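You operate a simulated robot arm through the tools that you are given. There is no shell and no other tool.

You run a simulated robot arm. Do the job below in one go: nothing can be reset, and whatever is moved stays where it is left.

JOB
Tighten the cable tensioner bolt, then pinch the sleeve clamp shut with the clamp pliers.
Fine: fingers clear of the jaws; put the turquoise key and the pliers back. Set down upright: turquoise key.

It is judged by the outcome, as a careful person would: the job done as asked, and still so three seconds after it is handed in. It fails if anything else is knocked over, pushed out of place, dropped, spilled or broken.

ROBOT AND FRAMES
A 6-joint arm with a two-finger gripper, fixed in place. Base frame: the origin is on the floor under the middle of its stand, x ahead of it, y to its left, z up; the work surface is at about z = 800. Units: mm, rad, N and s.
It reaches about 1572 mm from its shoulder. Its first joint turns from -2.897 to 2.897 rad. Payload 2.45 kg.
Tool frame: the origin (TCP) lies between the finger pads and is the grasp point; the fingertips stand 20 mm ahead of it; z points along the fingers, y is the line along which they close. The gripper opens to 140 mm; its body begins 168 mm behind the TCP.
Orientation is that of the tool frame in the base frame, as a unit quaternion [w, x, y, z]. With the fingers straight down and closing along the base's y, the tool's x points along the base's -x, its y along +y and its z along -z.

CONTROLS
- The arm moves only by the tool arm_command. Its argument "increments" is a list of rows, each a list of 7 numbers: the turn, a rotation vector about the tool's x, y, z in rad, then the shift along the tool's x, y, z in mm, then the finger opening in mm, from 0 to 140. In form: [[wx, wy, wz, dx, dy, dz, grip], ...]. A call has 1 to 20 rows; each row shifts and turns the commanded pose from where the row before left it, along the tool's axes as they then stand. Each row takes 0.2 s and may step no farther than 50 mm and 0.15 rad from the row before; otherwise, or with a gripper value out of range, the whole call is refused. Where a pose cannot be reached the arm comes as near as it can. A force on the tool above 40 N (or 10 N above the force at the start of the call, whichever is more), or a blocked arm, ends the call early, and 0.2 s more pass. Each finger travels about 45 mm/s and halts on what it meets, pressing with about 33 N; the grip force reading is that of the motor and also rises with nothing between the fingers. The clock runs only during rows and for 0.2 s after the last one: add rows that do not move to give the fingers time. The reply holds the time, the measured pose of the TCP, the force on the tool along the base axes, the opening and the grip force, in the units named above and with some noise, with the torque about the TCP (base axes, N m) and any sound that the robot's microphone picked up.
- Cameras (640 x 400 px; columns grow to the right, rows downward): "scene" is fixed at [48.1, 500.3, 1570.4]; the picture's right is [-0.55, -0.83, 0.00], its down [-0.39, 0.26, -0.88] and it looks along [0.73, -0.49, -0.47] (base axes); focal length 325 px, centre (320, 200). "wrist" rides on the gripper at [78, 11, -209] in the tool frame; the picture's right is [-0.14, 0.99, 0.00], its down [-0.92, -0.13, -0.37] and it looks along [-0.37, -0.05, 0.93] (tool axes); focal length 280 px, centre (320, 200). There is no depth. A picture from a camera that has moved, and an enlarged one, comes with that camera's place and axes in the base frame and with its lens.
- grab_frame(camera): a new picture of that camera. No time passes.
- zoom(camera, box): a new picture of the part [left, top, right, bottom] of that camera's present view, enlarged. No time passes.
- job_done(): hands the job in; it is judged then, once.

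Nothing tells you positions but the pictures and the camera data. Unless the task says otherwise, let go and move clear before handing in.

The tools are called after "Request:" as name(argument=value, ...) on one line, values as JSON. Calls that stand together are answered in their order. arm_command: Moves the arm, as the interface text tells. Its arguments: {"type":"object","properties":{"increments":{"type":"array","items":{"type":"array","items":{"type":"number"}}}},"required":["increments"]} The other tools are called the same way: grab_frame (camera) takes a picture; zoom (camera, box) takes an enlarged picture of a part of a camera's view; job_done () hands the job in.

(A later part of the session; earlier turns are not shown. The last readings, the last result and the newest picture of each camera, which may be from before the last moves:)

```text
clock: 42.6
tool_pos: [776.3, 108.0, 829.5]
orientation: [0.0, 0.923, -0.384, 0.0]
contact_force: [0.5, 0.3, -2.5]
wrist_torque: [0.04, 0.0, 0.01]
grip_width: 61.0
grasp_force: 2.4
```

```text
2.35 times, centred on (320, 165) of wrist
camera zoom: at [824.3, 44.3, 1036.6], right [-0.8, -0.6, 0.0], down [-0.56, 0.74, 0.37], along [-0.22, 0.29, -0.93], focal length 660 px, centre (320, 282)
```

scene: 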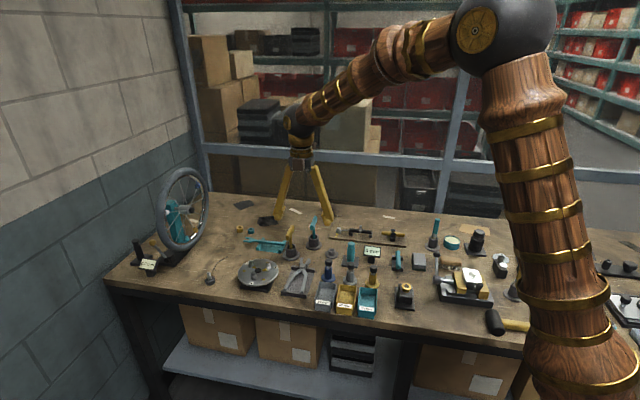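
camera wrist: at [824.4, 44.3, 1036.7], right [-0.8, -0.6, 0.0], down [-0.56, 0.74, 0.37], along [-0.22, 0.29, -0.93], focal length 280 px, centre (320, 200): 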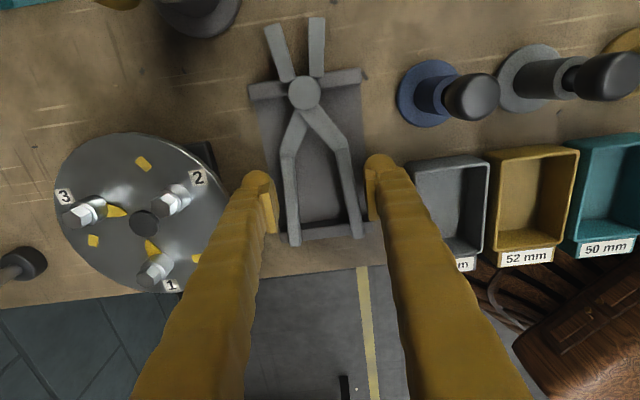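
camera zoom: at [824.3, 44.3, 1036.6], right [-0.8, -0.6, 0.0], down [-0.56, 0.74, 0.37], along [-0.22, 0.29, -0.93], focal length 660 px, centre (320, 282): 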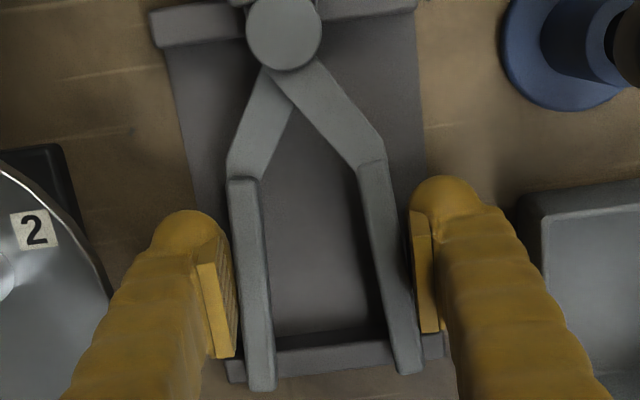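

The pads have met the handles at 61 mm. I'll squeeze gently to see how the pliers resist.

Request:
arm_command(increments=[[0, 0, 0, 0, 0, 0, 58], [0, 0, 0, 0, 0, 0, 56], [0, 0, 0, 0, 0, 0, 56], [0, 0, 0, 0, 0, 0, 56]])

Request:
zoom(camera="wrist", box=[240, 0, 400, 250])

```text
clock: 43.6
tool_pos: [777.0, 107.6, 828.7]
orientation: [0.0, 0.923, -0.384, 0.0]
contact_force: [0.3, -1.0, -0.9]
wrist_torque: [-0.03, -0.04, 0.0]
grip_width: 58.8
grasp_force: 2.7
```

```text
1.60 times, centred on (320, 125) of wrist
camera zoom: at [824.3, 44.3, 1036.6], right [-0.8, -0.6, 0.0], down [-0.56, 0.74, 0.37], along [-0.22, 0.29, -0.93], focal length 449 px, centre (320, 320)
```

zoom: 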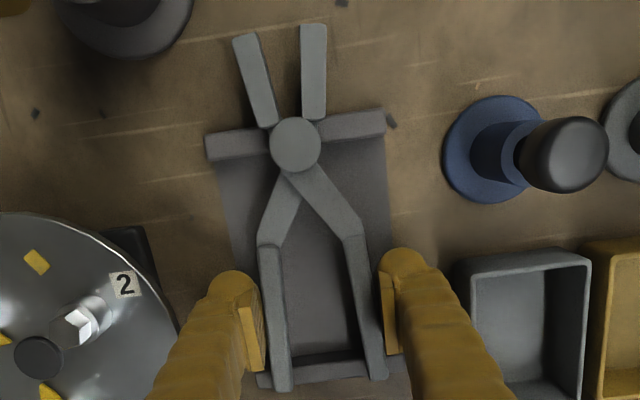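

Request:
arm_command(increments=[[0, 0, 0, 0, 0, 0, 54], [0, 0, 0, 0, 0, 0, 52], [0, 0, 0, 0, 0, 0, 50], [0, 0, 0, 0, 0, 0, 50], [0, 0, 0, 0, 0, 0, 50]])

Request:
zoom(camera="wrist", box=[240, 0, 400, 250])

```text
clock: 44.8
tool_pos: [776.3, 106.7, 828.1]
orientation: [-0.001, 0.923, -0.384, 0.0]
contact_force: [0.2, 0.3, -0.8]
wrist_torque: [-0.09, -0.02, 0.02]
grip_width: 52.9
grasp_force: 3.9
```

```text
1.60 times, centred on (320, 125) of wrist
camera zoom: at [824.3, 44.3, 1036.6], right [-0.8, -0.6, 0.0], down [-0.56, 0.74, 0.37], along [-0.22, 0.29, -0.93], focal length 449 px, centre (320, 320)
```

zoom: 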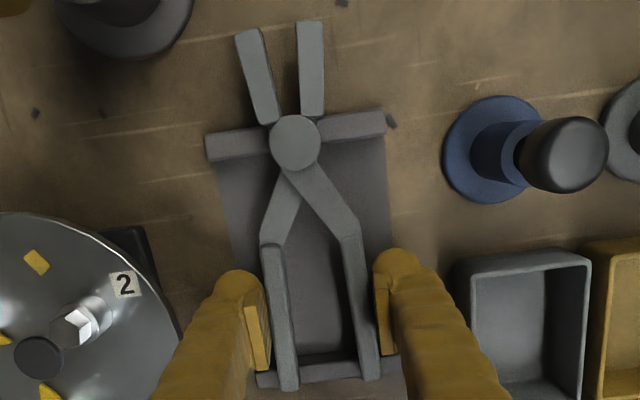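

There is a return spring (about 2.2 N preload, 0.2 N/mm), so I can hold the pliers lightly without shutting the jaws. I'll re-grip about 19 mm nearer the pivot, closer to the balance point.

Request:
arm_command(increments=[[0, 0, 0, 0, 0, 0, 60], [0, 0, 0, 0, 0, 0, 70], [0, 0, 0, 0, 0, 0, 70], [0, 0, 0, 10, 0, 0, 70], [0, 0, 0, 9, 0, 0, 70], [0, 0, 0, 0, 0, 0, 64], [0, 0, 0, 0, 0, 0, 58], [0, 0, 0, 0, 0, 0, 52], [0, 0, 0, 0, 0, 0, 52], [0, 0, 0, 0, 0, 0, 52]])

Request:
zoom(camera="wrist", box=[240, 30, 400, 250])

Request:
zoom(camera="scene", box=[275, 250, 325, 300])

```text
clock: 47.0
tool_pos: [788.9, 93.2, 828.1]
orientation: [0.0, 0.924, -0.383, 0.001]
contact_force: [0.9, -0.3, 0.3]
wrist_torque: [-0.08, -0.02, -0.03]
grip_width: 55.5
grasp_force: 3.5
```

```text
1.82 times, centred on (320, 140) of wrist
camera zoom: at [837.1, 30.1, 1036.9], right [-0.8, -0.6, 0.0], down [-0.56, 0.74, 0.37], along [-0.22, 0.29, -0.93], focal length 510 px, centre (320, 309)
```

zoom: 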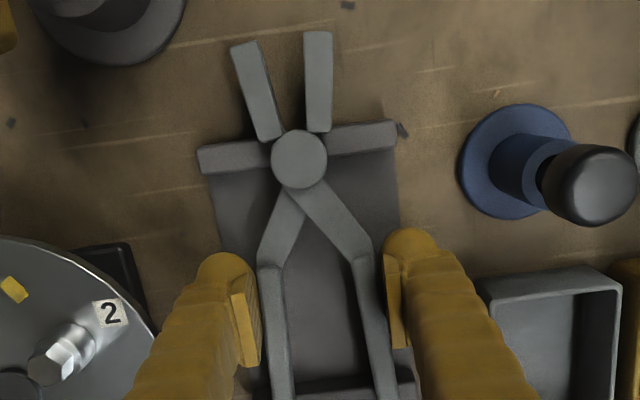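

```text
8.00 times, centred on (300, 275) of scene
camera zoom: at [48.1, 500.3, 1570.4], right [-0.55, -0.83, 0.0], down [-0.39, 0.26, -0.88], along [0.73, -0.49, -0.47], focal length 2598 px, centre (480, -400)
```

zoom: 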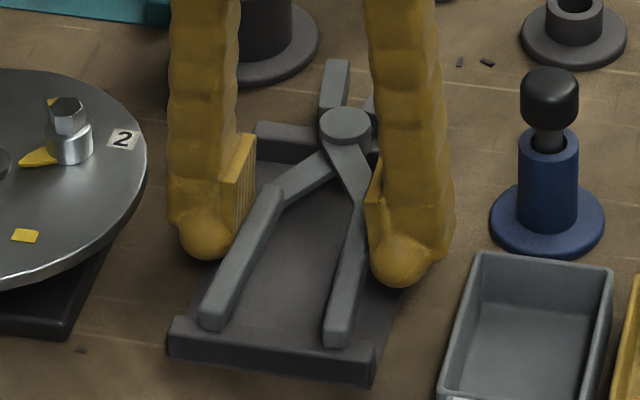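

Request:
arm_command(increments=[[0, 0, 0, 0, 0, 0, 49], [0, 0, 0, 0, 0, 0, 47], [0, 0, 0, 0, 0, 0, 47], [0, 0, 0, 0, 0, -3, 47], [0, 0, 0, 0, 0, -4, 47], [0, 0, 0, 0, 0, -4, 47], [0, 0, 0, 0, 0, 0, 47], [0, 0, 0, 0, 0, 0, 47]])

Request:
zoom(camera="wrist", box=[240, 30, 400, 250])

Request:
zoom(camera="scene", box=[275, 250, 325, 300])

```text
clock: 48.8
tool_pos: [789.7, 93.6, 839.6]
orientation: [0.0, 0.923, -0.384, 0.0]
contact_force: [0.1, -0.2, -1.8]
wrist_torque: [0.01, -0.01, -0.04]
grip_width: 47.3
grasp_force: 5.9
```

```text
1.82 times, centred on (320, 140) of wrist
camera zoom: at [837.4, 30.3, 1047.9], right [-0.8, -0.6, 0.0], down [-0.56, 0.74, 0.37], along [-0.22, 0.29, -0.93], focal length 510 px, centre (320, 309)
```

zoom: 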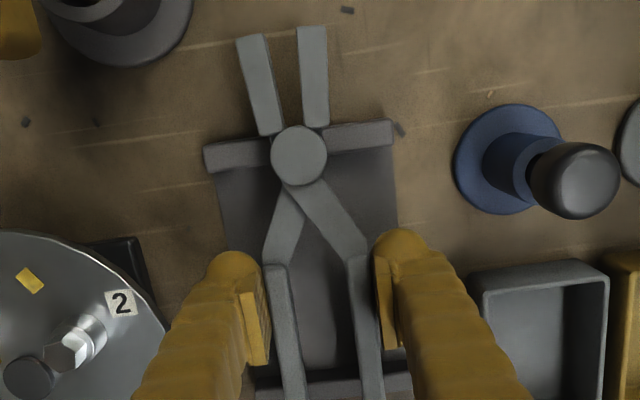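

```text
8.00 times, centred on (300, 275) of scene
camera zoom: at [48.1, 500.3, 1570.4], right [-0.55, -0.83, 0.0], down [-0.39, 0.26, -0.88], along [0.73, -0.49, -0.47], focal length 2598 px, centre (480, -400)
```

zoom: 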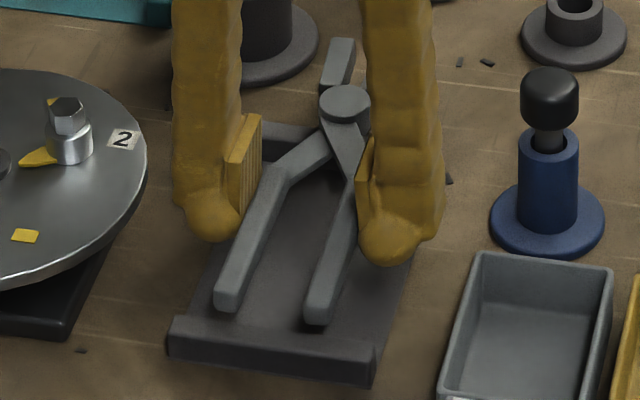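

The pliers lifted level, weighing about 1.8 N. I'll test whether they still hold with the grip relaxed to a wider jaw opening, while just above the tray.

Request:
arm_command(increments=[[0, 0, 0, 0, 0, 0, 49], [0, 0, 0, 0, 0, 0, 51], [0, 0, 0, 0, 0, 0, 51], [0, 0, 0, 0, 0, 0, 51], [0, 0, 0, 0, 0, 0, 51]])

Request:
zoom(camera="wrist", box=[260, 30, 380, 130])

Request:
zoom(camera="scene", box=[275, 250, 325, 300])

```text
clock: 50.0
tool_pos: [789.1, 93.0, 839.1]
orientation: [0.0, 0.923, -0.384, -0.001]
contact_force: [-0.7, -0.6, -1.8]
wrist_torque: [0.01, -0.02, 0.01]
grip_width: 49.2
grasp_force: 4.1
```

```text
4.00 times, centred on (320, 80) of wrist
camera zoom: at [837.4, 30.3, 1047.9], right [-0.8, -0.6, 0.0], down [-0.56, 0.74, 0.37], along [-0.22, 0.29, -0.93], focal length 1122 px, centre (320, 680)
```

zoom: 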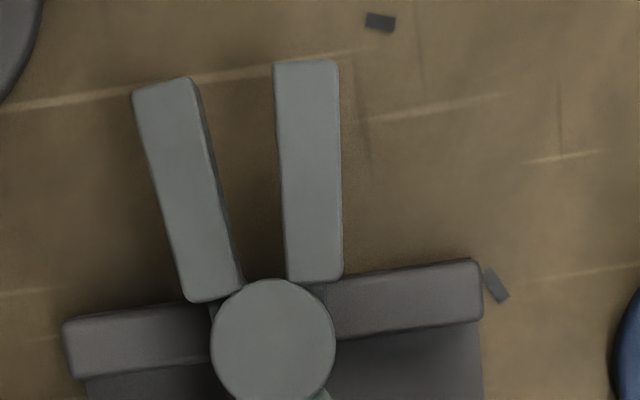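

```text
8.00 times, centred on (300, 275) of scene
camera zoom: at [48.1, 500.3, 1570.4], right [-0.55, -0.83, 0.0], down [-0.39, 0.26, -0.88], along [0.73, -0.49, -0.47], focal length 2598 px, centre (480, -400)
```

zoom: 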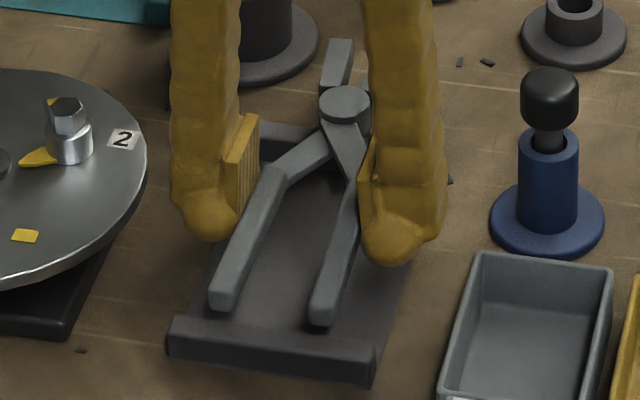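

Request:
arm_command(increments=[[0, 0, 0, 0, 0, 0, 52], [0, 0, 0, 0, 0, 0, 54], [0, 0, 0, 0, 0, 0, 54], [0, 0, 0, 0, 0, 0, 54], [0, 0, 0, 0, 0, 0, 54]])

Request:
zoom(camera="wrist", box=[260, 30, 380, 130])

Request:
zoom(camera="scene", box=[275, 250, 325, 300])

```text
clock: 51.2
tool_pos: [789.0, 93.1, 839.4]
orientation: [0.0, 0.923, -0.384, 0.0]
contact_force: [0.6, 0.7, -1.9]
wrist_torque: [0.02, 0.02, 0.0]
grip_width: 51.8
grasp_force: 3.6
```

```text
4.00 times, centred on (320, 80) of wrist
camera zoom: at [837.4, 30.3, 1047.9], right [-0.8, -0.6, 0.0], down [-0.56, 0.74, 0.37], along [-0.22, 0.29, -0.93], focal length 1122 px, centre (320, 680)
```

zoom: 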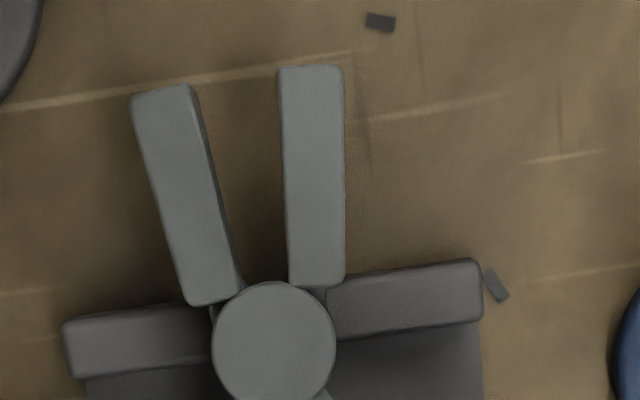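

```text
8.00 times, centred on (300, 275) of scene
camera zoom: at [48.1, 500.3, 1570.4], right [-0.55, -0.83, 0.0], down [-0.39, 0.26, -0.88], along [0.73, -0.49, -0.47], focal length 2598 px, centre (480, -400)
```

zoom: 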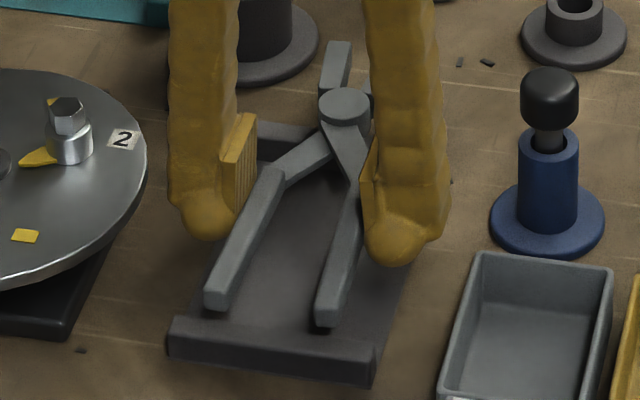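

It holds at 3.6 N with the jaws still open about 15 mm. I'll firm up slightly, lift clear of everything, and rotate 90° so the jaws point along the sleeve.

Request:
arm_command(increments=[[0, 0, 0, 0, 0, 0, 50], [0, 0, 0, 0, 0, 0, 49], [0, 0, 0, 0, 0, -20, 49], [0, 0, 0, 0, 0, -30, 49], [0, 0, 0, 0, 0, -30, 49], [0, 0, 0, 0, 0, -30, 49], [0, 0, 0, 0, 0, -20, 49], [0, 0, 0, 0, 0, 0, 49]])

Request:
grab_frame(camera="wrist")

Request:
zoom(camera="scene", box=[260, 200, 340, 300])

```text
clock: 53.0
tool_pos: [790.0, 92.6, 969.6]
orientation: [0.0, 0.923, -0.384, 0.0]
contact_force: [0.1, -0.4, -1.7]
wrist_torque: [0.02, 0.02, -0.02]
grip_width: 53.3
grasp_force: 4.9
```

```text
taken
camera wrist: at [837.2, 29.4, 1177.4], right [-0.8, -0.6, 0.0], down [-0.56, 0.74, 0.37], along [-0.22, 0.29, -0.93], focal length 280 px, centre (320, 200)
```

wrist: 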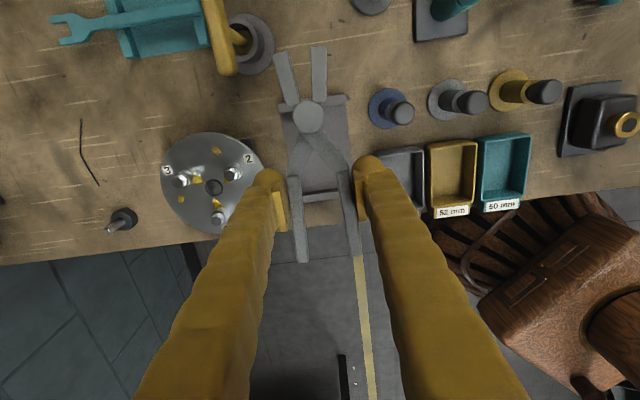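

```text
4.00 times, centred on (300, 250) of scene
camera zoom: at [48.1, 500.3, 1570.4], right [-0.55, -0.83, 0.0], down [-0.39, 0.26, -0.88], along [0.73, -0.49, -0.47], focal length 1299 px, centre (400, 0)
```

zoom: 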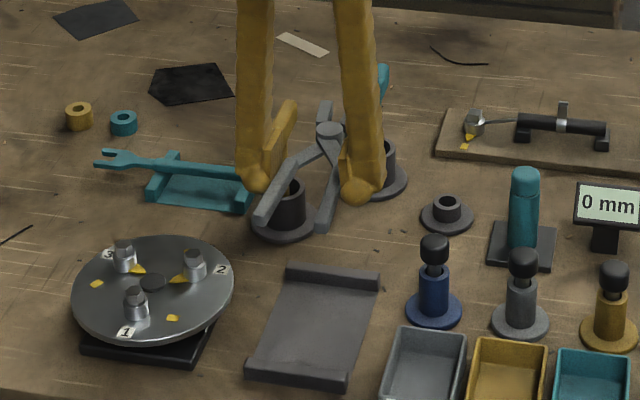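

Request:
arm_command(increments=[[0, 0, 0.11, 0, 0, 0, 49], [0, 0, 0.13, 0, 0, 0, 49], [0, 0, 0.13, 0, 0, 0, 49], [0, 0, 0.13, 0, 0, 0, 49], [0, 0, 0.13, 0, 0, 0, 49], [0, 0, 0.13, 0, 0, 0, 49], [0, 0, 0.13, 0, 0, 0, 49], [0, 0, 0.13, 0, 0, 0, 49], [0, 0, 0.13, 0, 0, 0, 49], [0, 0, 0.13, 0, 0, 0, 49], [0, 0, 0.13, 0, 0, 0, 49], [0, 0, 0.13, 0, 0, 0, 49], [0, 0, 0.031, 0, 0, 0, 49], [0, 0, 0, 0, 0, 0, 49]])

Request:
grab_frame(camera="wrist")

Request:
grab_frame(camera="scene")

```text
clock: 56.0
tool_pos: [791.0, 94.4, 968.9]
orientation: [0.0, -0.38, 0.925, 0.0]
contact_force: [-0.1, 0.8, -2.4]
wrist_torque: [0.02, 0.0, 0.01]
grip_width: 53.0
grasp_force: 3.9
```

```text
taken
camera wrist: at [727.6, 46.5, 1177.8], right [-0.6, 0.8, 0.0], down [0.74, 0.56, 0.37], along [0.29, 0.22, -0.93], focal length 280 px, centre (320, 200)
```

wrist: 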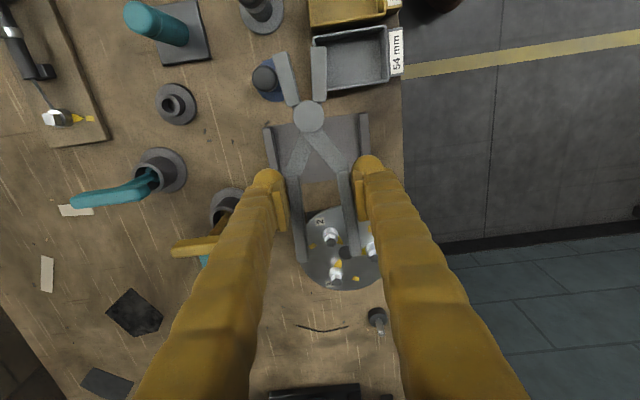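

```text
taken
```

scene: 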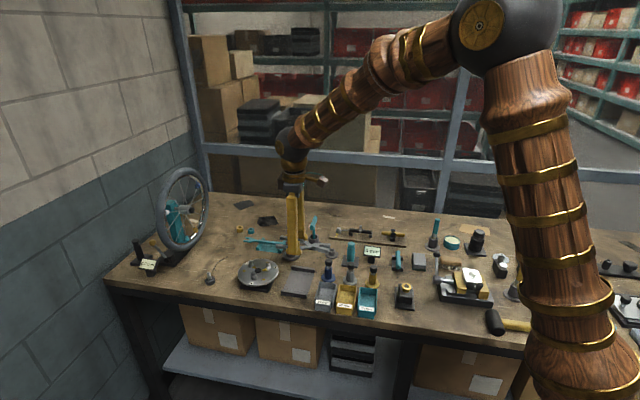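

Now translating over to above the clamp at safe height.

Request:
arm_command(increments=[[0, 0, 0, 5, -20, 0, 49], [0, 0, 0, 11, -44, 0, 49], [0, 0, 0, 11, -44, 0, 49], [0, 0, 0, 11, -44, 0, 49], [0, 0, 0, 11, -44, 0, 49], [0, 0, 0, 11, -44, 0, 49], [0, 0, 0, 10, -42, 0, 49], [0, 0, 0, 7.8, -32.5, 0, 49], [0, 0, 0, 0, 0, 0, 49], [0, 0, 0, 0, 0, 0, 49]])

Request:
grab_frame(camera="wrist")

Request:
zoom(camera="wrist", box=[250, 20, 410, 130])

Request:
zoom(camera="scene", box=[320, 170, 420, 260])

```text
clock: 58.2
tool_pos: [955.1, -185.2, 971.6]
orientation: [0.0, -0.382, 0.924, 0.0]
contact_force: [0.4, 0.4, -1.7]
wrist_torque: [0.02, 0.01, 0.01]
grip_width: 47.6
grasp_force: 4.4
```

```text
taken
camera wrist: at [892.8, -232.1, 1179.1], right [-0.6, 0.8, 0.0], down [0.74, 0.56, 0.37], along [0.29, 0.22, -0.93], focal length 280 px, centre (320, 200)
```

wrist: 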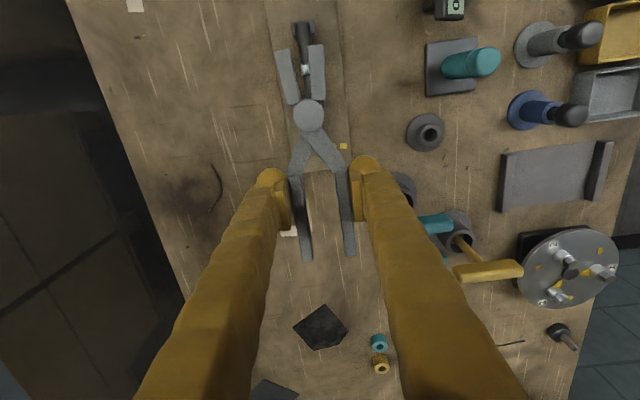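

```text
3.64 times, centred on (330, 75) of wrist
camera zoom: at [892.8, -232.1, 1179.1], right [-0.6, 0.8, 0.0], down [0.74, 0.56, 0.37], along [0.29, 0.22, -0.93], focal length 1020 px, centre (284, 654)
```

zoom: 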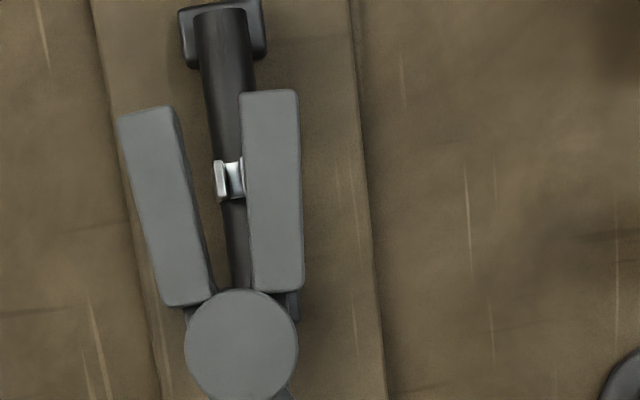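

```text
4.44 times, centred on (370, 215) of scene
camera zoom: at [48.1, 500.3, 1570.4], right [-0.55, -0.83, 0.0], down [-0.39, 0.26, -0.88], along [0.73, -0.49, -0.47], focal length 1443 px, centre (98, 133)
```

zoom: 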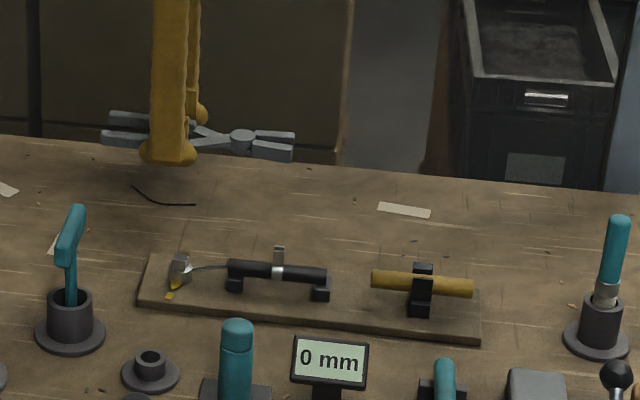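

Request:
zoom(camera="wrist", box=[290, 50, 330, 80])

Request:
zoom(camera="scene", box=[340, 195, 380, 240])

```text
13.33 times, centred on (310, 65) of wrist
camera zoom: at [892.8, -232.1, 1179.1], right [-0.6, 0.8, 0.0], down [0.74, 0.56, 0.37], along [0.29, 0.22, -0.93], focal length 3738 px, centre (453, 2000)
```

zoom: 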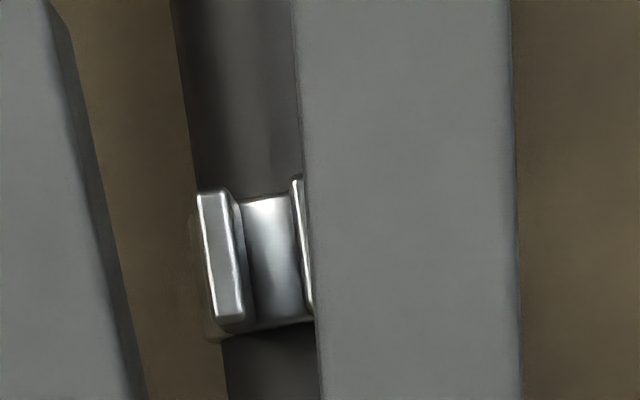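

```text
8.89 times, centred on (360, 218) of scene
camera zoom: at [48.1, 500.3, 1570.4], right [-0.55, -0.83, 0.0], down [-0.39, 0.26, -0.88], along [0.73, -0.49, -0.47], focal length 2887 px, centre (-36, 44)
```

zoom: 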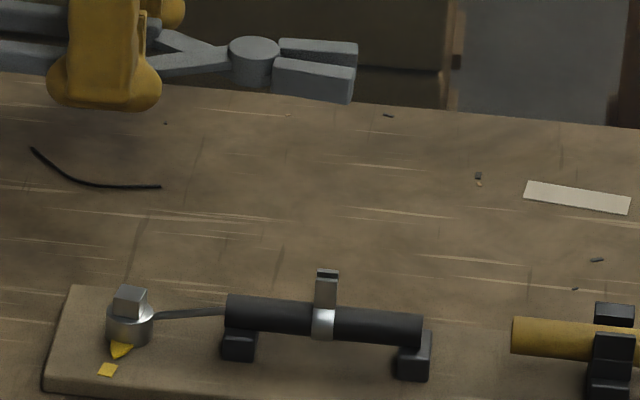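

The ears are about 10 mm across and nearly centred under the jaws. I'll shift about 1 mm sideways, lower to just above the ears, and relax the grip a little to widen the jaws.

Request:
arm_command(increments=[[0, 0, 0, 0.5, -0.9, 10, 49], [0, 0, 0, 0, 0, 20, 49], [0, 0, 0, 0, 0, 25, 49], [0, 0, 0, 0, 0, 20, 50], [0, 0, 0, 0, 0, 13, 52], [0, 0, 0, 0, 0, 0, 53], [0, 0, 0, 0, 0, 0, 53], [0, 0, 0, 0, 0, 0, 53]])

Request:
zoom(camera="wrist", box=[270, 20, 350, 80])

Request:
zoom(camera="scene", box=[335, 195, 385, 245])

```text
clock: 60.0
tool_pos: [954.5, -186.2, 881.4]
orientation: [0.0, -0.382, 0.924, -0.001]
contact_force: [0.4, -0.4, -0.2]
wrist_torque: [0.01, -0.02, 0.01]
grip_width: 56.0
grasp_force: 4.0
```

```text
6.67 times, centred on (310, 50) of wrist
camera zoom: at [892.7, -233.0, 1090.4], right [-0.6, 0.8, 0.0], down [0.74, 0.56, 0.37], along [0.29, 0.22, -0.93], focal length 1869 px, centre (387, 1200)
```

zoom: 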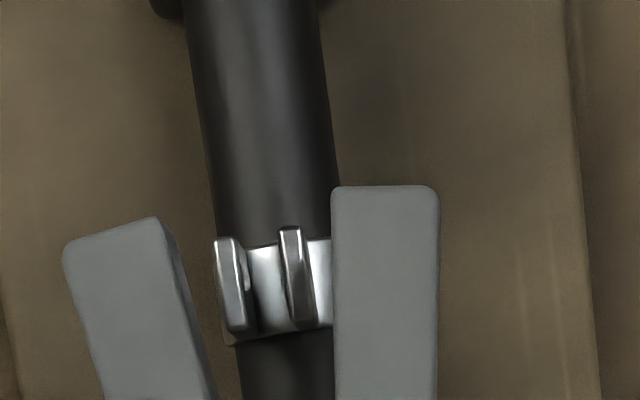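

```text
8.00 times, centred on (360, 220) of scene
camera zoom: at [48.1, 500.3, 1570.4], right [-0.55, -0.83, 0.0], down [-0.39, 0.26, -0.88], along [0.73, -0.49, -0.47], focal length 2598 px, centre (0, 40)
```

zoom: 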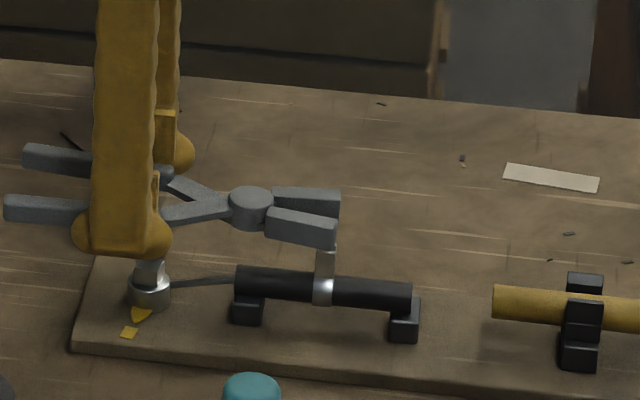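

The jaws are open about 17 mm and centred on the ears to within a few tenths of a millimetre. I'll lower to clamp height in guarded steps.

Request:
arm_command(increments=[[0, 0, 0, 0, 0, 0, 53], [0, 0, 0, 0, 0, 8, 53], [0, 0, 0, 0, 0, 8, 53], [0, 0, 0, 0, 0, 5, 53], [0, 0, 0, 0, 0, 0, 53]])

Request:
zoom(camera="wrist", box=[270, 20, 350, 80])

Request:
zoom(camera="scene", box=[335, 205, 375, 245])

```text
clock: 61.2
tool_pos: [957.1, -185.3, 860.8]
orientation: [0.0, -0.382, 0.924, 0.0]
contact_force: [-0.1, -0.2, 0.7]
wrist_torque: [0.04, 0.0, 0.02]
grip_width: 55.5
grasp_force: 3.7
```

```text
6.67 times, centred on (310, 50) of wrist
camera zoom: at [894.7, -232.9, 1069.4], right [-0.6, 0.8, 0.0], down [0.74, 0.56, 0.37], along [0.29, 0.22, -0.93], focal length 1869 px, centre (387, 1200)
```

zoom: 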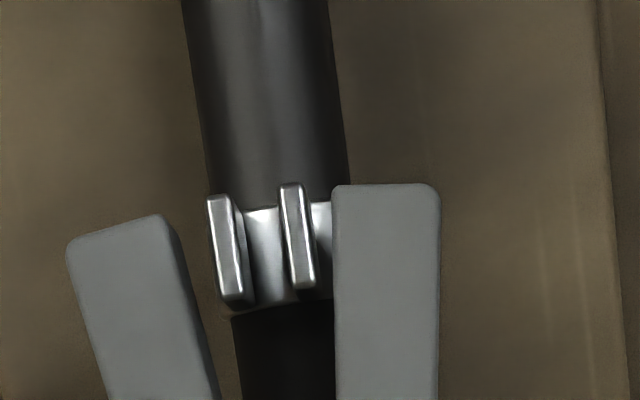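

```text
10.00 times, centred on (355, 225) of scene
camera zoom: at [48.1, 500.3, 1570.4], right [-0.55, -0.83, 0.0], down [-0.39, 0.26, -0.88], along [0.73, -0.49, -0.47], focal length 3247 px, centre (-30, -50)
```

zoom: 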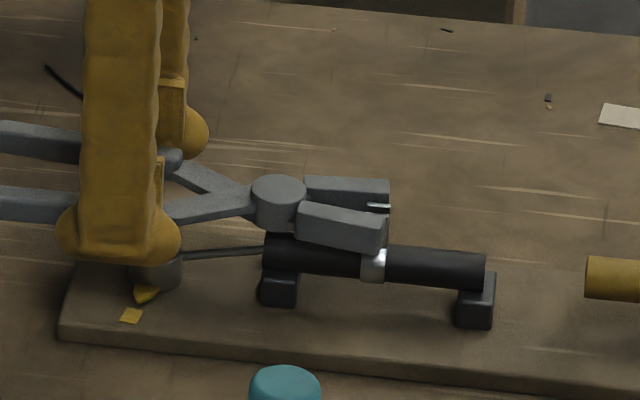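

Request:
arm_command(increments=[[0, 0, 0, 0, 0, 0, 53], [0, 0, 0, 0, 0, 0, 53]])

Request:
arm_command(increments=[[0, 0, 0, 0, 0, 0, 53], [0, 0, 0, 0, 0, 0, 53]])

Request:
grab_frame(camera="wrist")

Request:
zoom(camera="scene", box=[320, 205, 370, 250])

```text
clock: 61.8
tool_pos: [957.8, -184.7, 860.1]
orientation: [0.0, -0.381, 0.924, -0.001]
contact_force: [0.1, 0.7, 0.7]
wrist_torque: [0.02, -0.02, 0.02]
grip_width: 55.4
grasp_force: 4.0
```

```text
clock: 62.4
tool_pos: [957.5, -186.3, 860.8]
orientation: [0.0, -0.382, 0.924, 0.0]
contact_force: [-1.1, -0.5, 0.1]
wrist_torque: [0.03, 0.0, -0.04]
grip_width: 55.3
grasp_force: 3.5
```

```text
taken
camera wrist: at [894.7, -232.9, 1069.3], right [-0.6, 0.8, 0.0], down [0.74, 0.56, 0.37], along [0.29, 0.22, -0.93], focal length 280 px, centre (320, 200)
```

wrist: 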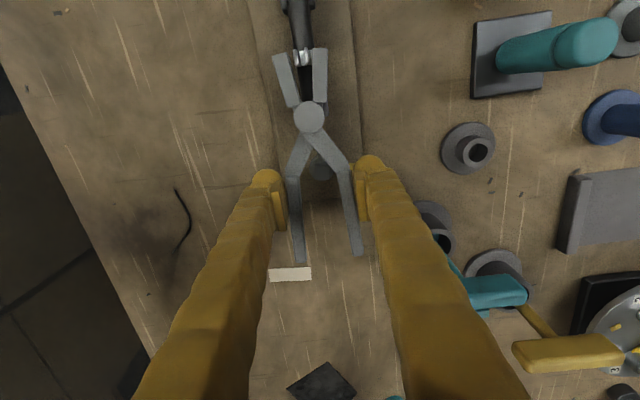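

```text
8.89 times, centred on (345, 228) of scene
camera zoom: at [48.1, 500.3, 1570.4], right [-0.55, -0.83, 0.0], down [-0.39, 0.26, -0.88], along [0.73, -0.49, -0.47], focal length 2887 px, centre (98, -44)
```

zoom: 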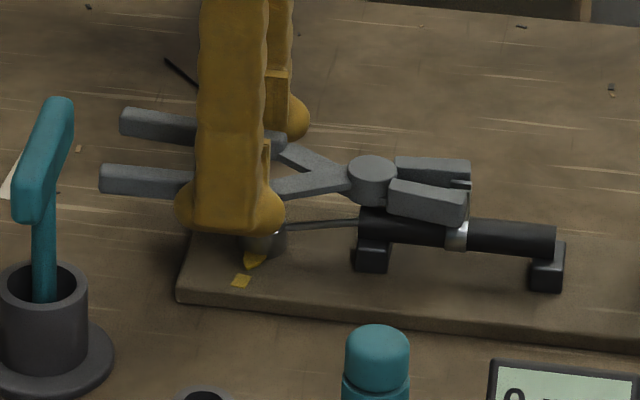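

The pliers are steady and the ears sit between the jaws. I'll nudge (+1.5 along, +0.8 across) and lower the last 10 mm in small steps.

Request:
arm_command(increments=[[0, 0, 0, 1.5, 0.8, 0, 53], [0, 0, 0, 0, 0, 3, 53], [0, 0, 0, 0, 0, 3, 53], [0, 0, 0, 0, 0, 2, 53], [0, 0, 0, 0, 0, 0, 53], [0, 0, 0, 0, 0, 0, 53]])

Request:
zoom(camera="wrist", box=[270, 20, 350, 80])

Request:
zoom(camera="scene", box=[335, 210, 370, 245])

```text
clock: 63.8
tool_pos: [956.1, -185.0, 854.0]
orientation: [0.001, -0.382, 0.924, 0.001]
contact_force: [0.1, 0.2, -0.7]
wrist_torque: [0.01, -0.01, -0.02]
grip_width: 51.1
grasp_force: 3.6
```

```text
6.67 times, centred on (310, 50) of wrist
camera zoom: at [892.6, -232.8, 1062.3], right [-0.6, 0.8, 0.0], down [0.74, 0.56, 0.37], along [0.29, 0.22, -0.93], focal length 1869 px, centre (387, 1200)
```

zoom: 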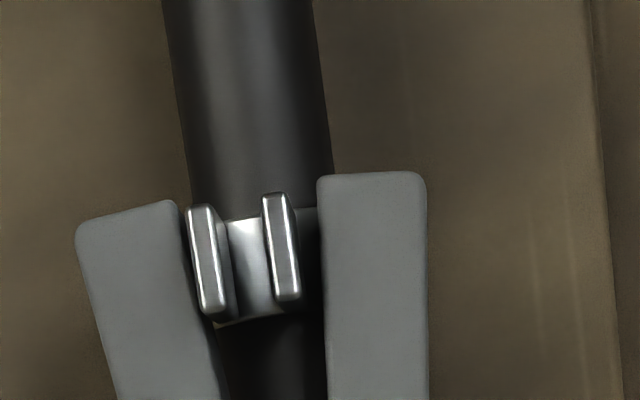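

```text
11.43 times, centred on (352, 228) of scene
camera zoom: at [48.1, 500.3, 1570.4], right [-0.55, -0.83, 0.0], down [-0.39, 0.26, -0.88], along [0.73, -0.49, -0.47], focal length 3711 px, centre (-51, -114)
```

zoom: 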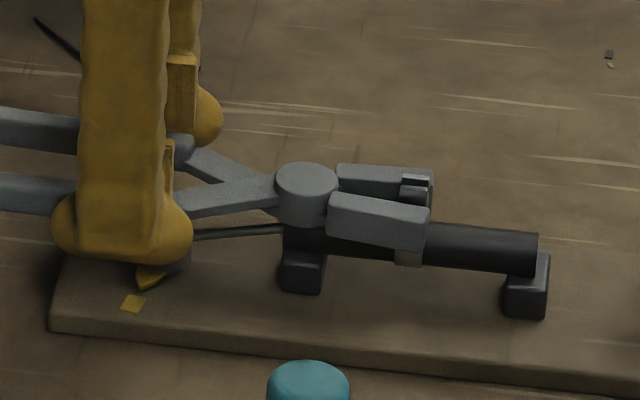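

The ears are inside the jaws but about 1 mm toward one side. I'll recentre by -1 mm and lower 3 mm more.

Request:
arm_command(increments=[[0, 0, 0, 0, -0.9, 0, 54], [0, 0, 0, 0, 0, 1.5, 54], [0, 0, 0, 0, 0, 1.5, 54], [0, 0, 0, 0, 0, 0, 54], [0, 0, 0, 0, 0, 0, 54]])

Request:
zoom(camera="wrist", box=[270, 20, 350, 80])

Request:
zoom(camera="scene", box=[335, 210, 370, 245])

```text
clock: 65.0
tool_pos: [956.2, -186.1, 850.1]
orientation: [0.0, -0.381, 0.925, 0.001]
contact_force: [0.2, -0.7, -1.2]
wrist_torque: [0.02, 0.0, 0.0]
grip_width: 52.2
grasp_force: 3.6
```

```text
6.67 times, centred on (310, 50) of wrist
camera zoom: at [893.7, -233.3, 1059.2], right [-0.6, 0.8, 0.0], down [0.74, 0.56, 0.37], along [0.29, 0.22, -0.93], focal length 1869 px, centre (387, 1200)
```

zoom: 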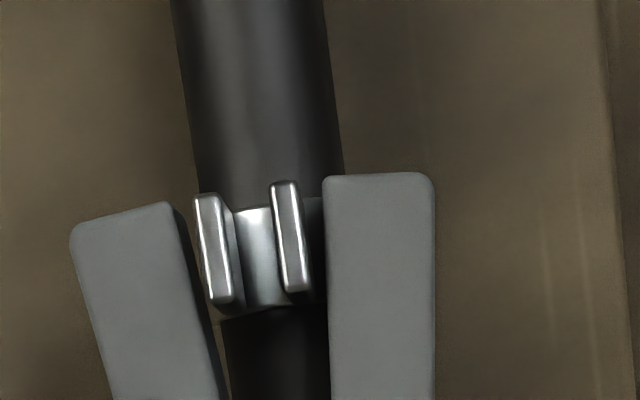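

```text
11.43 times, centred on (352, 228) of scene
camera zoom: at [48.1, 500.3, 1570.4], right [-0.55, -0.83, 0.0], down [-0.39, 0.26, -0.88], along [0.73, -0.49, -0.47], focal length 3711 px, centre (-51, -114)
```

zoom: 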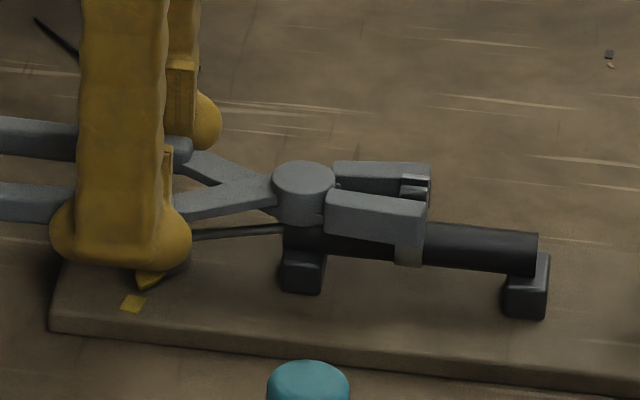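

The ears are centred and at jaw height. I'll push 1.5 mm further onto them and then squeeze the handles progressively.

Request:
arm_command(increments=[[0, 0, 0, 1.5, 0, 0, 54], [0, 0, 0, 0, 0, 0, 50], [0, 0, 0, 0, 0, 0, 46], [0, 0, 0, 0, 0, 0, 42], [0, 0, 0, 0, 0, 0, 38], [0, 0, 0, 0, 0, 0, 38]])

Request:
zoom(camera="wrist", box=[270, 20, 350, 80])

Request:
zoom(camera="scene", box=[335, 210, 370, 245])

```text
clock: 66.4
tool_pos: [955.3, -185.3, 851.7]
orientation: [0.0, -0.382, 0.924, 0.0]
contact_force: [9.7, 20.1, -0.2]
wrist_torque: [0.14, -0.05, -0.48]
grip_width: 40.0
grasp_force: 32.8
```

```text
6.67 times, centred on (310, 50) of wrist
camera zoom: at [892.5, -233.6, 1059.1], right [-0.6, 0.8, 0.0], down [0.74, 0.56, 0.37], along [0.29, 0.22, -0.93], focal length 1869 px, centre (387, 1200)
```

zoom: 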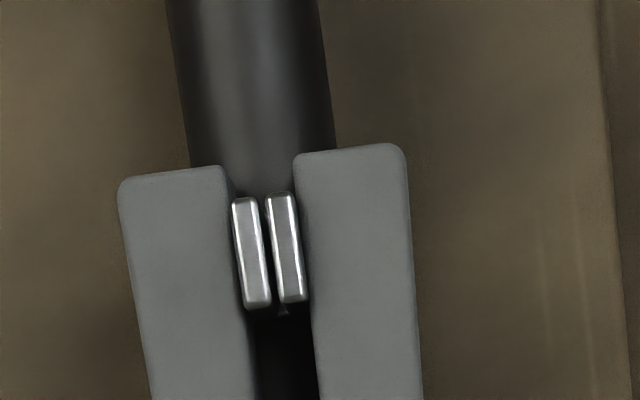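

```text
11.43 times, centred on (352, 228) of scene
camera zoom: at [48.1, 500.3, 1570.4], right [-0.55, -0.83, 0.0], down [-0.39, 0.26, -0.88], along [0.73, -0.49, -0.47], focal length 3711 px, centre (-51, -114)
```

zoom: 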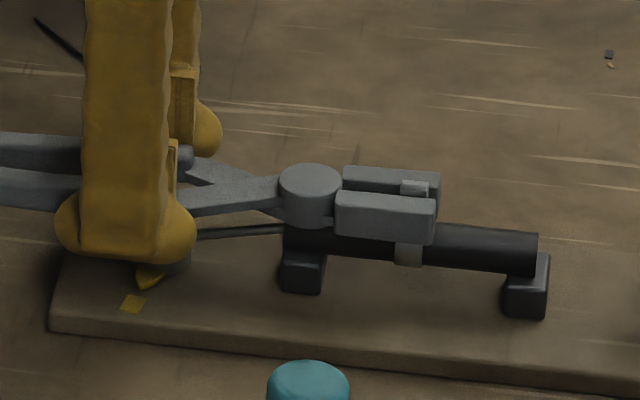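

The ears are nearly shut and the grip is at 33 N. I'll command full closing and hold to complete the pinch.

Request:
arm_command(increments=[[0, 0, 0, 0, 0, 0, 30], [0, 0, 0, 0, 0, 0, 20], [0, 0, 0, 0, 0, 0, 10], [0, 0, 0, 0, 0, 0, 0], [0, 0, 0, 0, 0, 0, 0]])

Request:
zoom(camera="wrist", box=[270, 20, 350, 80])

Request:
zoom(camera="scene", box=[335, 210, 370, 245])

```text
clock: 67.6
tool_pos: [954.9, -187.3, 850.5]
orientation: [0.001, -0.382, 0.924, 0.0]
contact_force: [10.8, 17.1, 0.6]
wrist_torque: [0.13, -0.11, -0.27]
grip_width: 40.1
grasp_force: 33.5
```

```text
6.67 times, centred on (310, 50) of wrist
camera zoom: at [892.3, -234.3, 1059.1], right [-0.6, 0.8, 0.0], down [0.74, 0.56, 0.37], along [0.29, 0.22, -0.93], focal length 1869 px, centre (387, 1200)
```

zoom: 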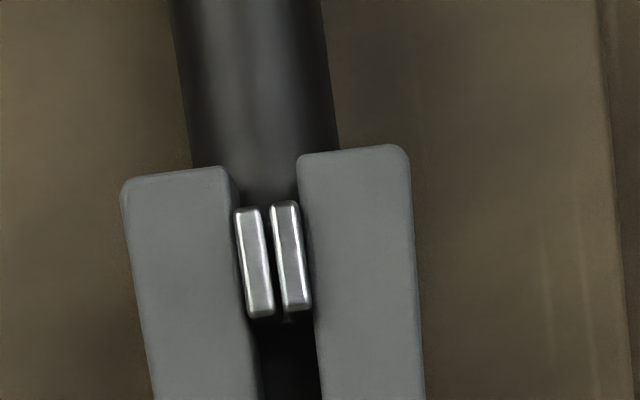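

```text
11.43 times, centred on (352, 228) of scene
camera zoom: at [48.1, 500.3, 1570.4], right [-0.55, -0.83, 0.0], down [-0.39, 0.26, -0.88], along [0.73, -0.49, -0.47], focal length 3711 px, centre (-51, -114)
```

zoom: 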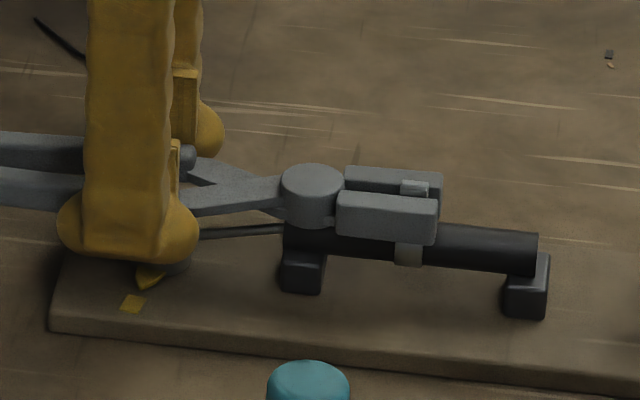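

The pinch is complete as far as it will go (33 N, ears about 1 mm apart). I'll ease off gently while keeping hold of the pliers and see whether the clamp stays shut.

Request:
arm_command(increments=[[0, 0, 0, 0, 0, 0, 36], [0, 0, 0, 0, 0, 0, 41], [0, 0, 0, 0, 0, 0, 44], [0, 0, 0, 0, 0, 0, 46], [0, 0, 0, 0, 0, 0, 47], [0, 0, 0, 0, 0, 0, 47]])

Request:
zoom(camera="wrist", box=[270, 20, 350, 80])

Request:
zoom(camera="scene", box=[335, 210, 370, 245])

```text
clock: 69.0
tool_pos: [955.3, -186.9, 851.9]
orientation: [-0.001, -0.383, 0.924, 0.001]
contact_force: [-0.2, 1.0, -1.3]
wrist_torque: [0.02, -0.01, -0.01]
grip_width: 46.6
grasp_force: 6.0
```

```text
6.67 times, centred on (310, 50) of wrist
camera zoom: at [892.2, -234.4, 1059.1], right [-0.6, 0.8, 0.0], down [0.74, 0.56, 0.37], along [0.29, 0.22, -0.93], focal length 1869 px, centre (387, 1200)
```

zoom: 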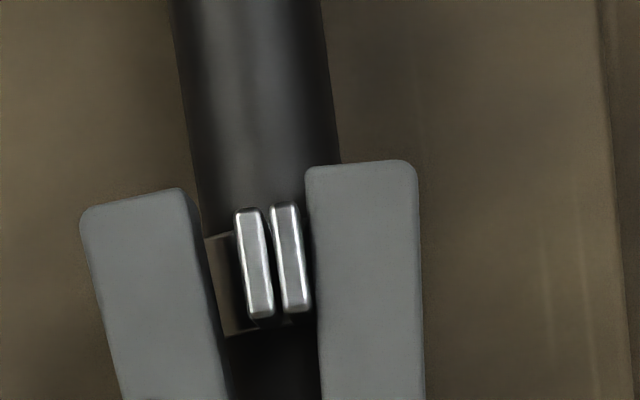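

```text
11.43 times, centred on (352, 228) of scene
camera zoom: at [48.1, 500.3, 1570.4], right [-0.55, -0.83, 0.0], down [-0.39, 0.26, -0.88], along [0.73, -0.49, -0.47], focal length 3711 px, centre (-51, -114)
```

zoom: 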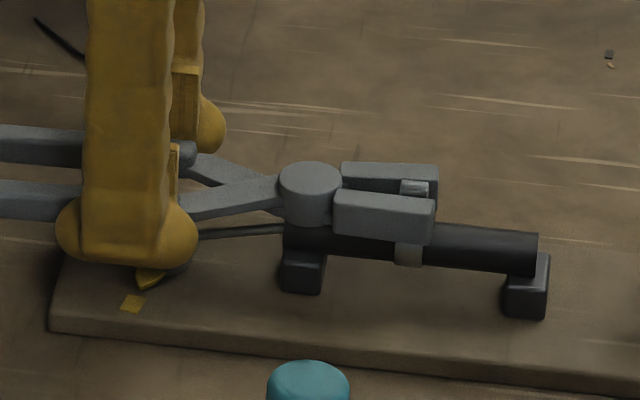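

The clamp stays shut on its own. I'll recentre the jaws slightly, open a touch more and lift straight up off the ears.

Request:
arm_command(increments=[[0, 0, 0, 0, 0.8, 0, 49], [0, 0, 0, 0, 0, 0, 50], [0, 0, 0, 0, 0, -4, 50], [0, 0, 0, 0, 0, -6, 50], [0, 0, 0, 0, 0, -10, 50], [0, 0, 0, 0, 0, -15, 50], [0, 0, 0, 0, 0, 0, 50]])

Request:
zoom(camera="wrist", box=[250, 20, 370, 110])

Request:
zoom(camera="scene", box=[325, 195, 375, 245])

```text
clock: 70.6
tool_pos: [953.7, -188.4, 885.5]
orientation: [-0.001, -0.382, 0.924, 0.0]
contact_force: [-0.5, 0.0, -1.4]
wrist_torque: [-0.01, 0.01, -0.02]
grip_width: 52.9
grasp_force: 3.4
```

```text
4.44 times, centred on (310, 65) of wrist
camera zoom: at [890.9, -234.0, 1093.0], right [-0.6, 0.8, 0.0], down [0.74, 0.56, 0.37], along [0.29, 0.22, -0.93], focal length 1246 px, centre (364, 800)
```

zoom: 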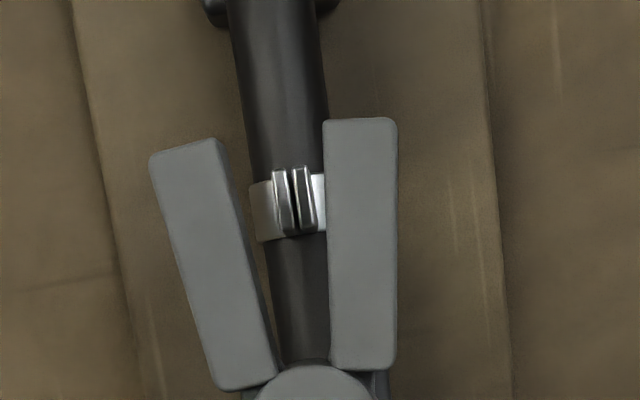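

```text
8.00 times, centred on (350, 220) of scene
camera zoom: at [48.1, 500.3, 1570.4], right [-0.55, -0.83, 0.0], down [-0.39, 0.26, -0.88], along [0.73, -0.49, -0.47], focal length 2598 px, centre (80, 40)
```

zoom: 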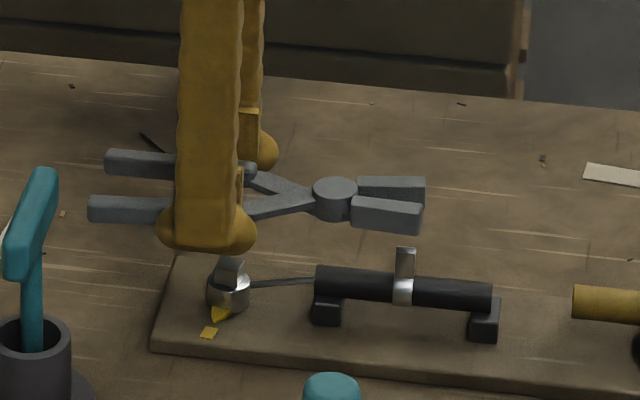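

The ears are shut together and the bolt is unchanged. Now I'll lift to travel height and carry the pliers back toward their tray.

Request:
arm_command(increments=[[0, 0, 0, 0, 0, -5, 49], [0, 0, 0, 0, 0, -20, 48], [0, 0, 0, 0, 0, -30, 48], [0, 0, 0, 0, 0, -30, 48], [0, 0, 0, -5, 20, 0, 48], [0, 0, 0, -10, 40, 0, 48], [0, 0, 0, -11, 44, 0, 48], [0, 0, 0, -11, 44, 0, 48], [0, 0, 0, -11, 44, 0, 48], [0, 0, 0, -11, 44, 0, 48], [0, 0, 0, -11, 44, 0, 48], [0, 0, 0, -8, 32, 0, 48], [0, 0, 0, 0, 0, 0, 48], [0, 0, 0, 0, 0, 0, 48]])

Request:
grab_frame(camera="wrist")

Request:
zoom(camera="scene", box=[260, 190, 400, 300])

```text
clock: 73.6
tool_pos: [786.9, 91.2, 968.7]
orientation: [-0.001, -0.382, 0.924, 0.0]
contact_force: [-0.1, 0.0, -1.1]
wrist_torque: [0.02, 0.02, 0.0]
grip_width: 51.4
grasp_force: 4.1
```

```text
taken
camera wrist: at [725.4, 44.2, 1177.4], right [-0.6, 0.8, 0.0], down [0.74, 0.56, 0.37], along [0.29, 0.22, -0.93], focal length 280 px, centre (320, 200)
```

wrist: 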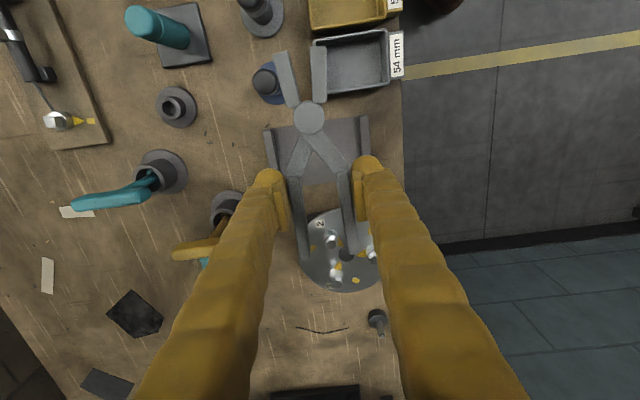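

```text
3.64 times, centred on (330, 245) of scene
camera zoom: at [48.1, 500.3, 1570.4], right [-0.55, -0.83, 0.0], down [-0.39, 0.26, -0.88], along [0.73, -0.49, -0.47], focal length 1181 px, centre (284, 36)
```

zoom: 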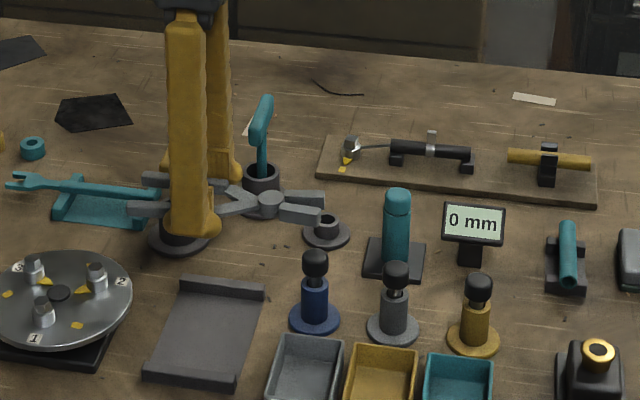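

Request:
arm_command(increments=[[0, 0, -0.11, 0, 0, 0, 48], [0, 0, -0.13, 0, 0, 0, 48], [0, 0, -0.13, 0, 0, 0, 48], [0, 0, -0.13, 0, 0, 0, 48], [0, 0, -0.13, 0, 0, 0, 48], [0, 0, -0.13, 0, 0, 0, 48], [0, 0, -0.13, 0, 0, 0, 48], [0, 0, -0.13, 0, 0, 0, 48], [0, 0, -0.13, 0, 0, 0, 48], [0, 0, -0.13, 0, 0, 0, 48], [0, 0, -0.13, 0, 0, 0, 48], [0, 0, -0.13, 0, 0, 0, 48], [0, 0, -0.031, 0, 0, 0, 48], [0, 0, 0, 0, 0, 0, 48], [0, 0, 0, 0, 0, 0, 48]])

Request:
grab_frame(camera="wrist")

Request:
zoom(camera="scene", box=[260, 200, 340, 300])

```text
clock: 76.8
tool_pos: [790.1, 89.4, 970.2]
orientation: [0.0, 0.924, -0.383, -0.001]
contact_force: [-0.1, 0.7, -1.3]
wrist_torque: [0.01, 0.01, -0.06]
grip_width: 47.4
grasp_force: 5.5
```

```text
taken
camera wrist: at [838.0, 26.1, 1178.2], right [-0.8, -0.6, 0.0], down [-0.56, 0.74, 0.37], along [-0.22, 0.29, -0.93], focal length 280 px, centre (320, 200)
```

wrist: 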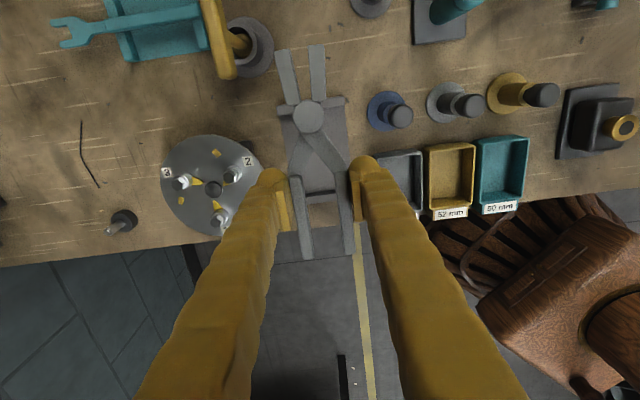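

```text
4.00 times, centred on (300, 250) of scene
camera zoom: at [48.1, 500.3, 1570.4], right [-0.55, -0.83, 0.0], down [-0.39, 0.26, -0.88], along [0.73, -0.49, -0.47], focal length 1299 px, centre (400, 0)
```

zoom: 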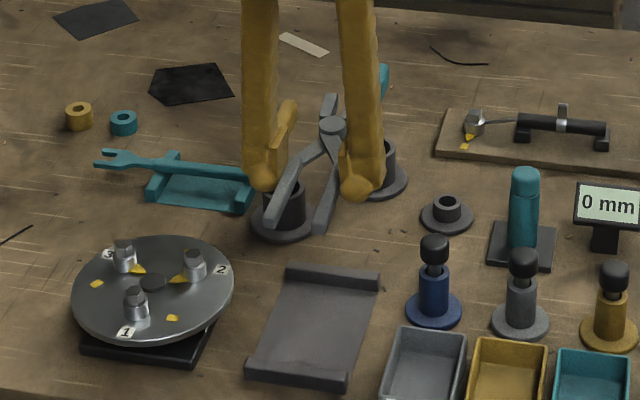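

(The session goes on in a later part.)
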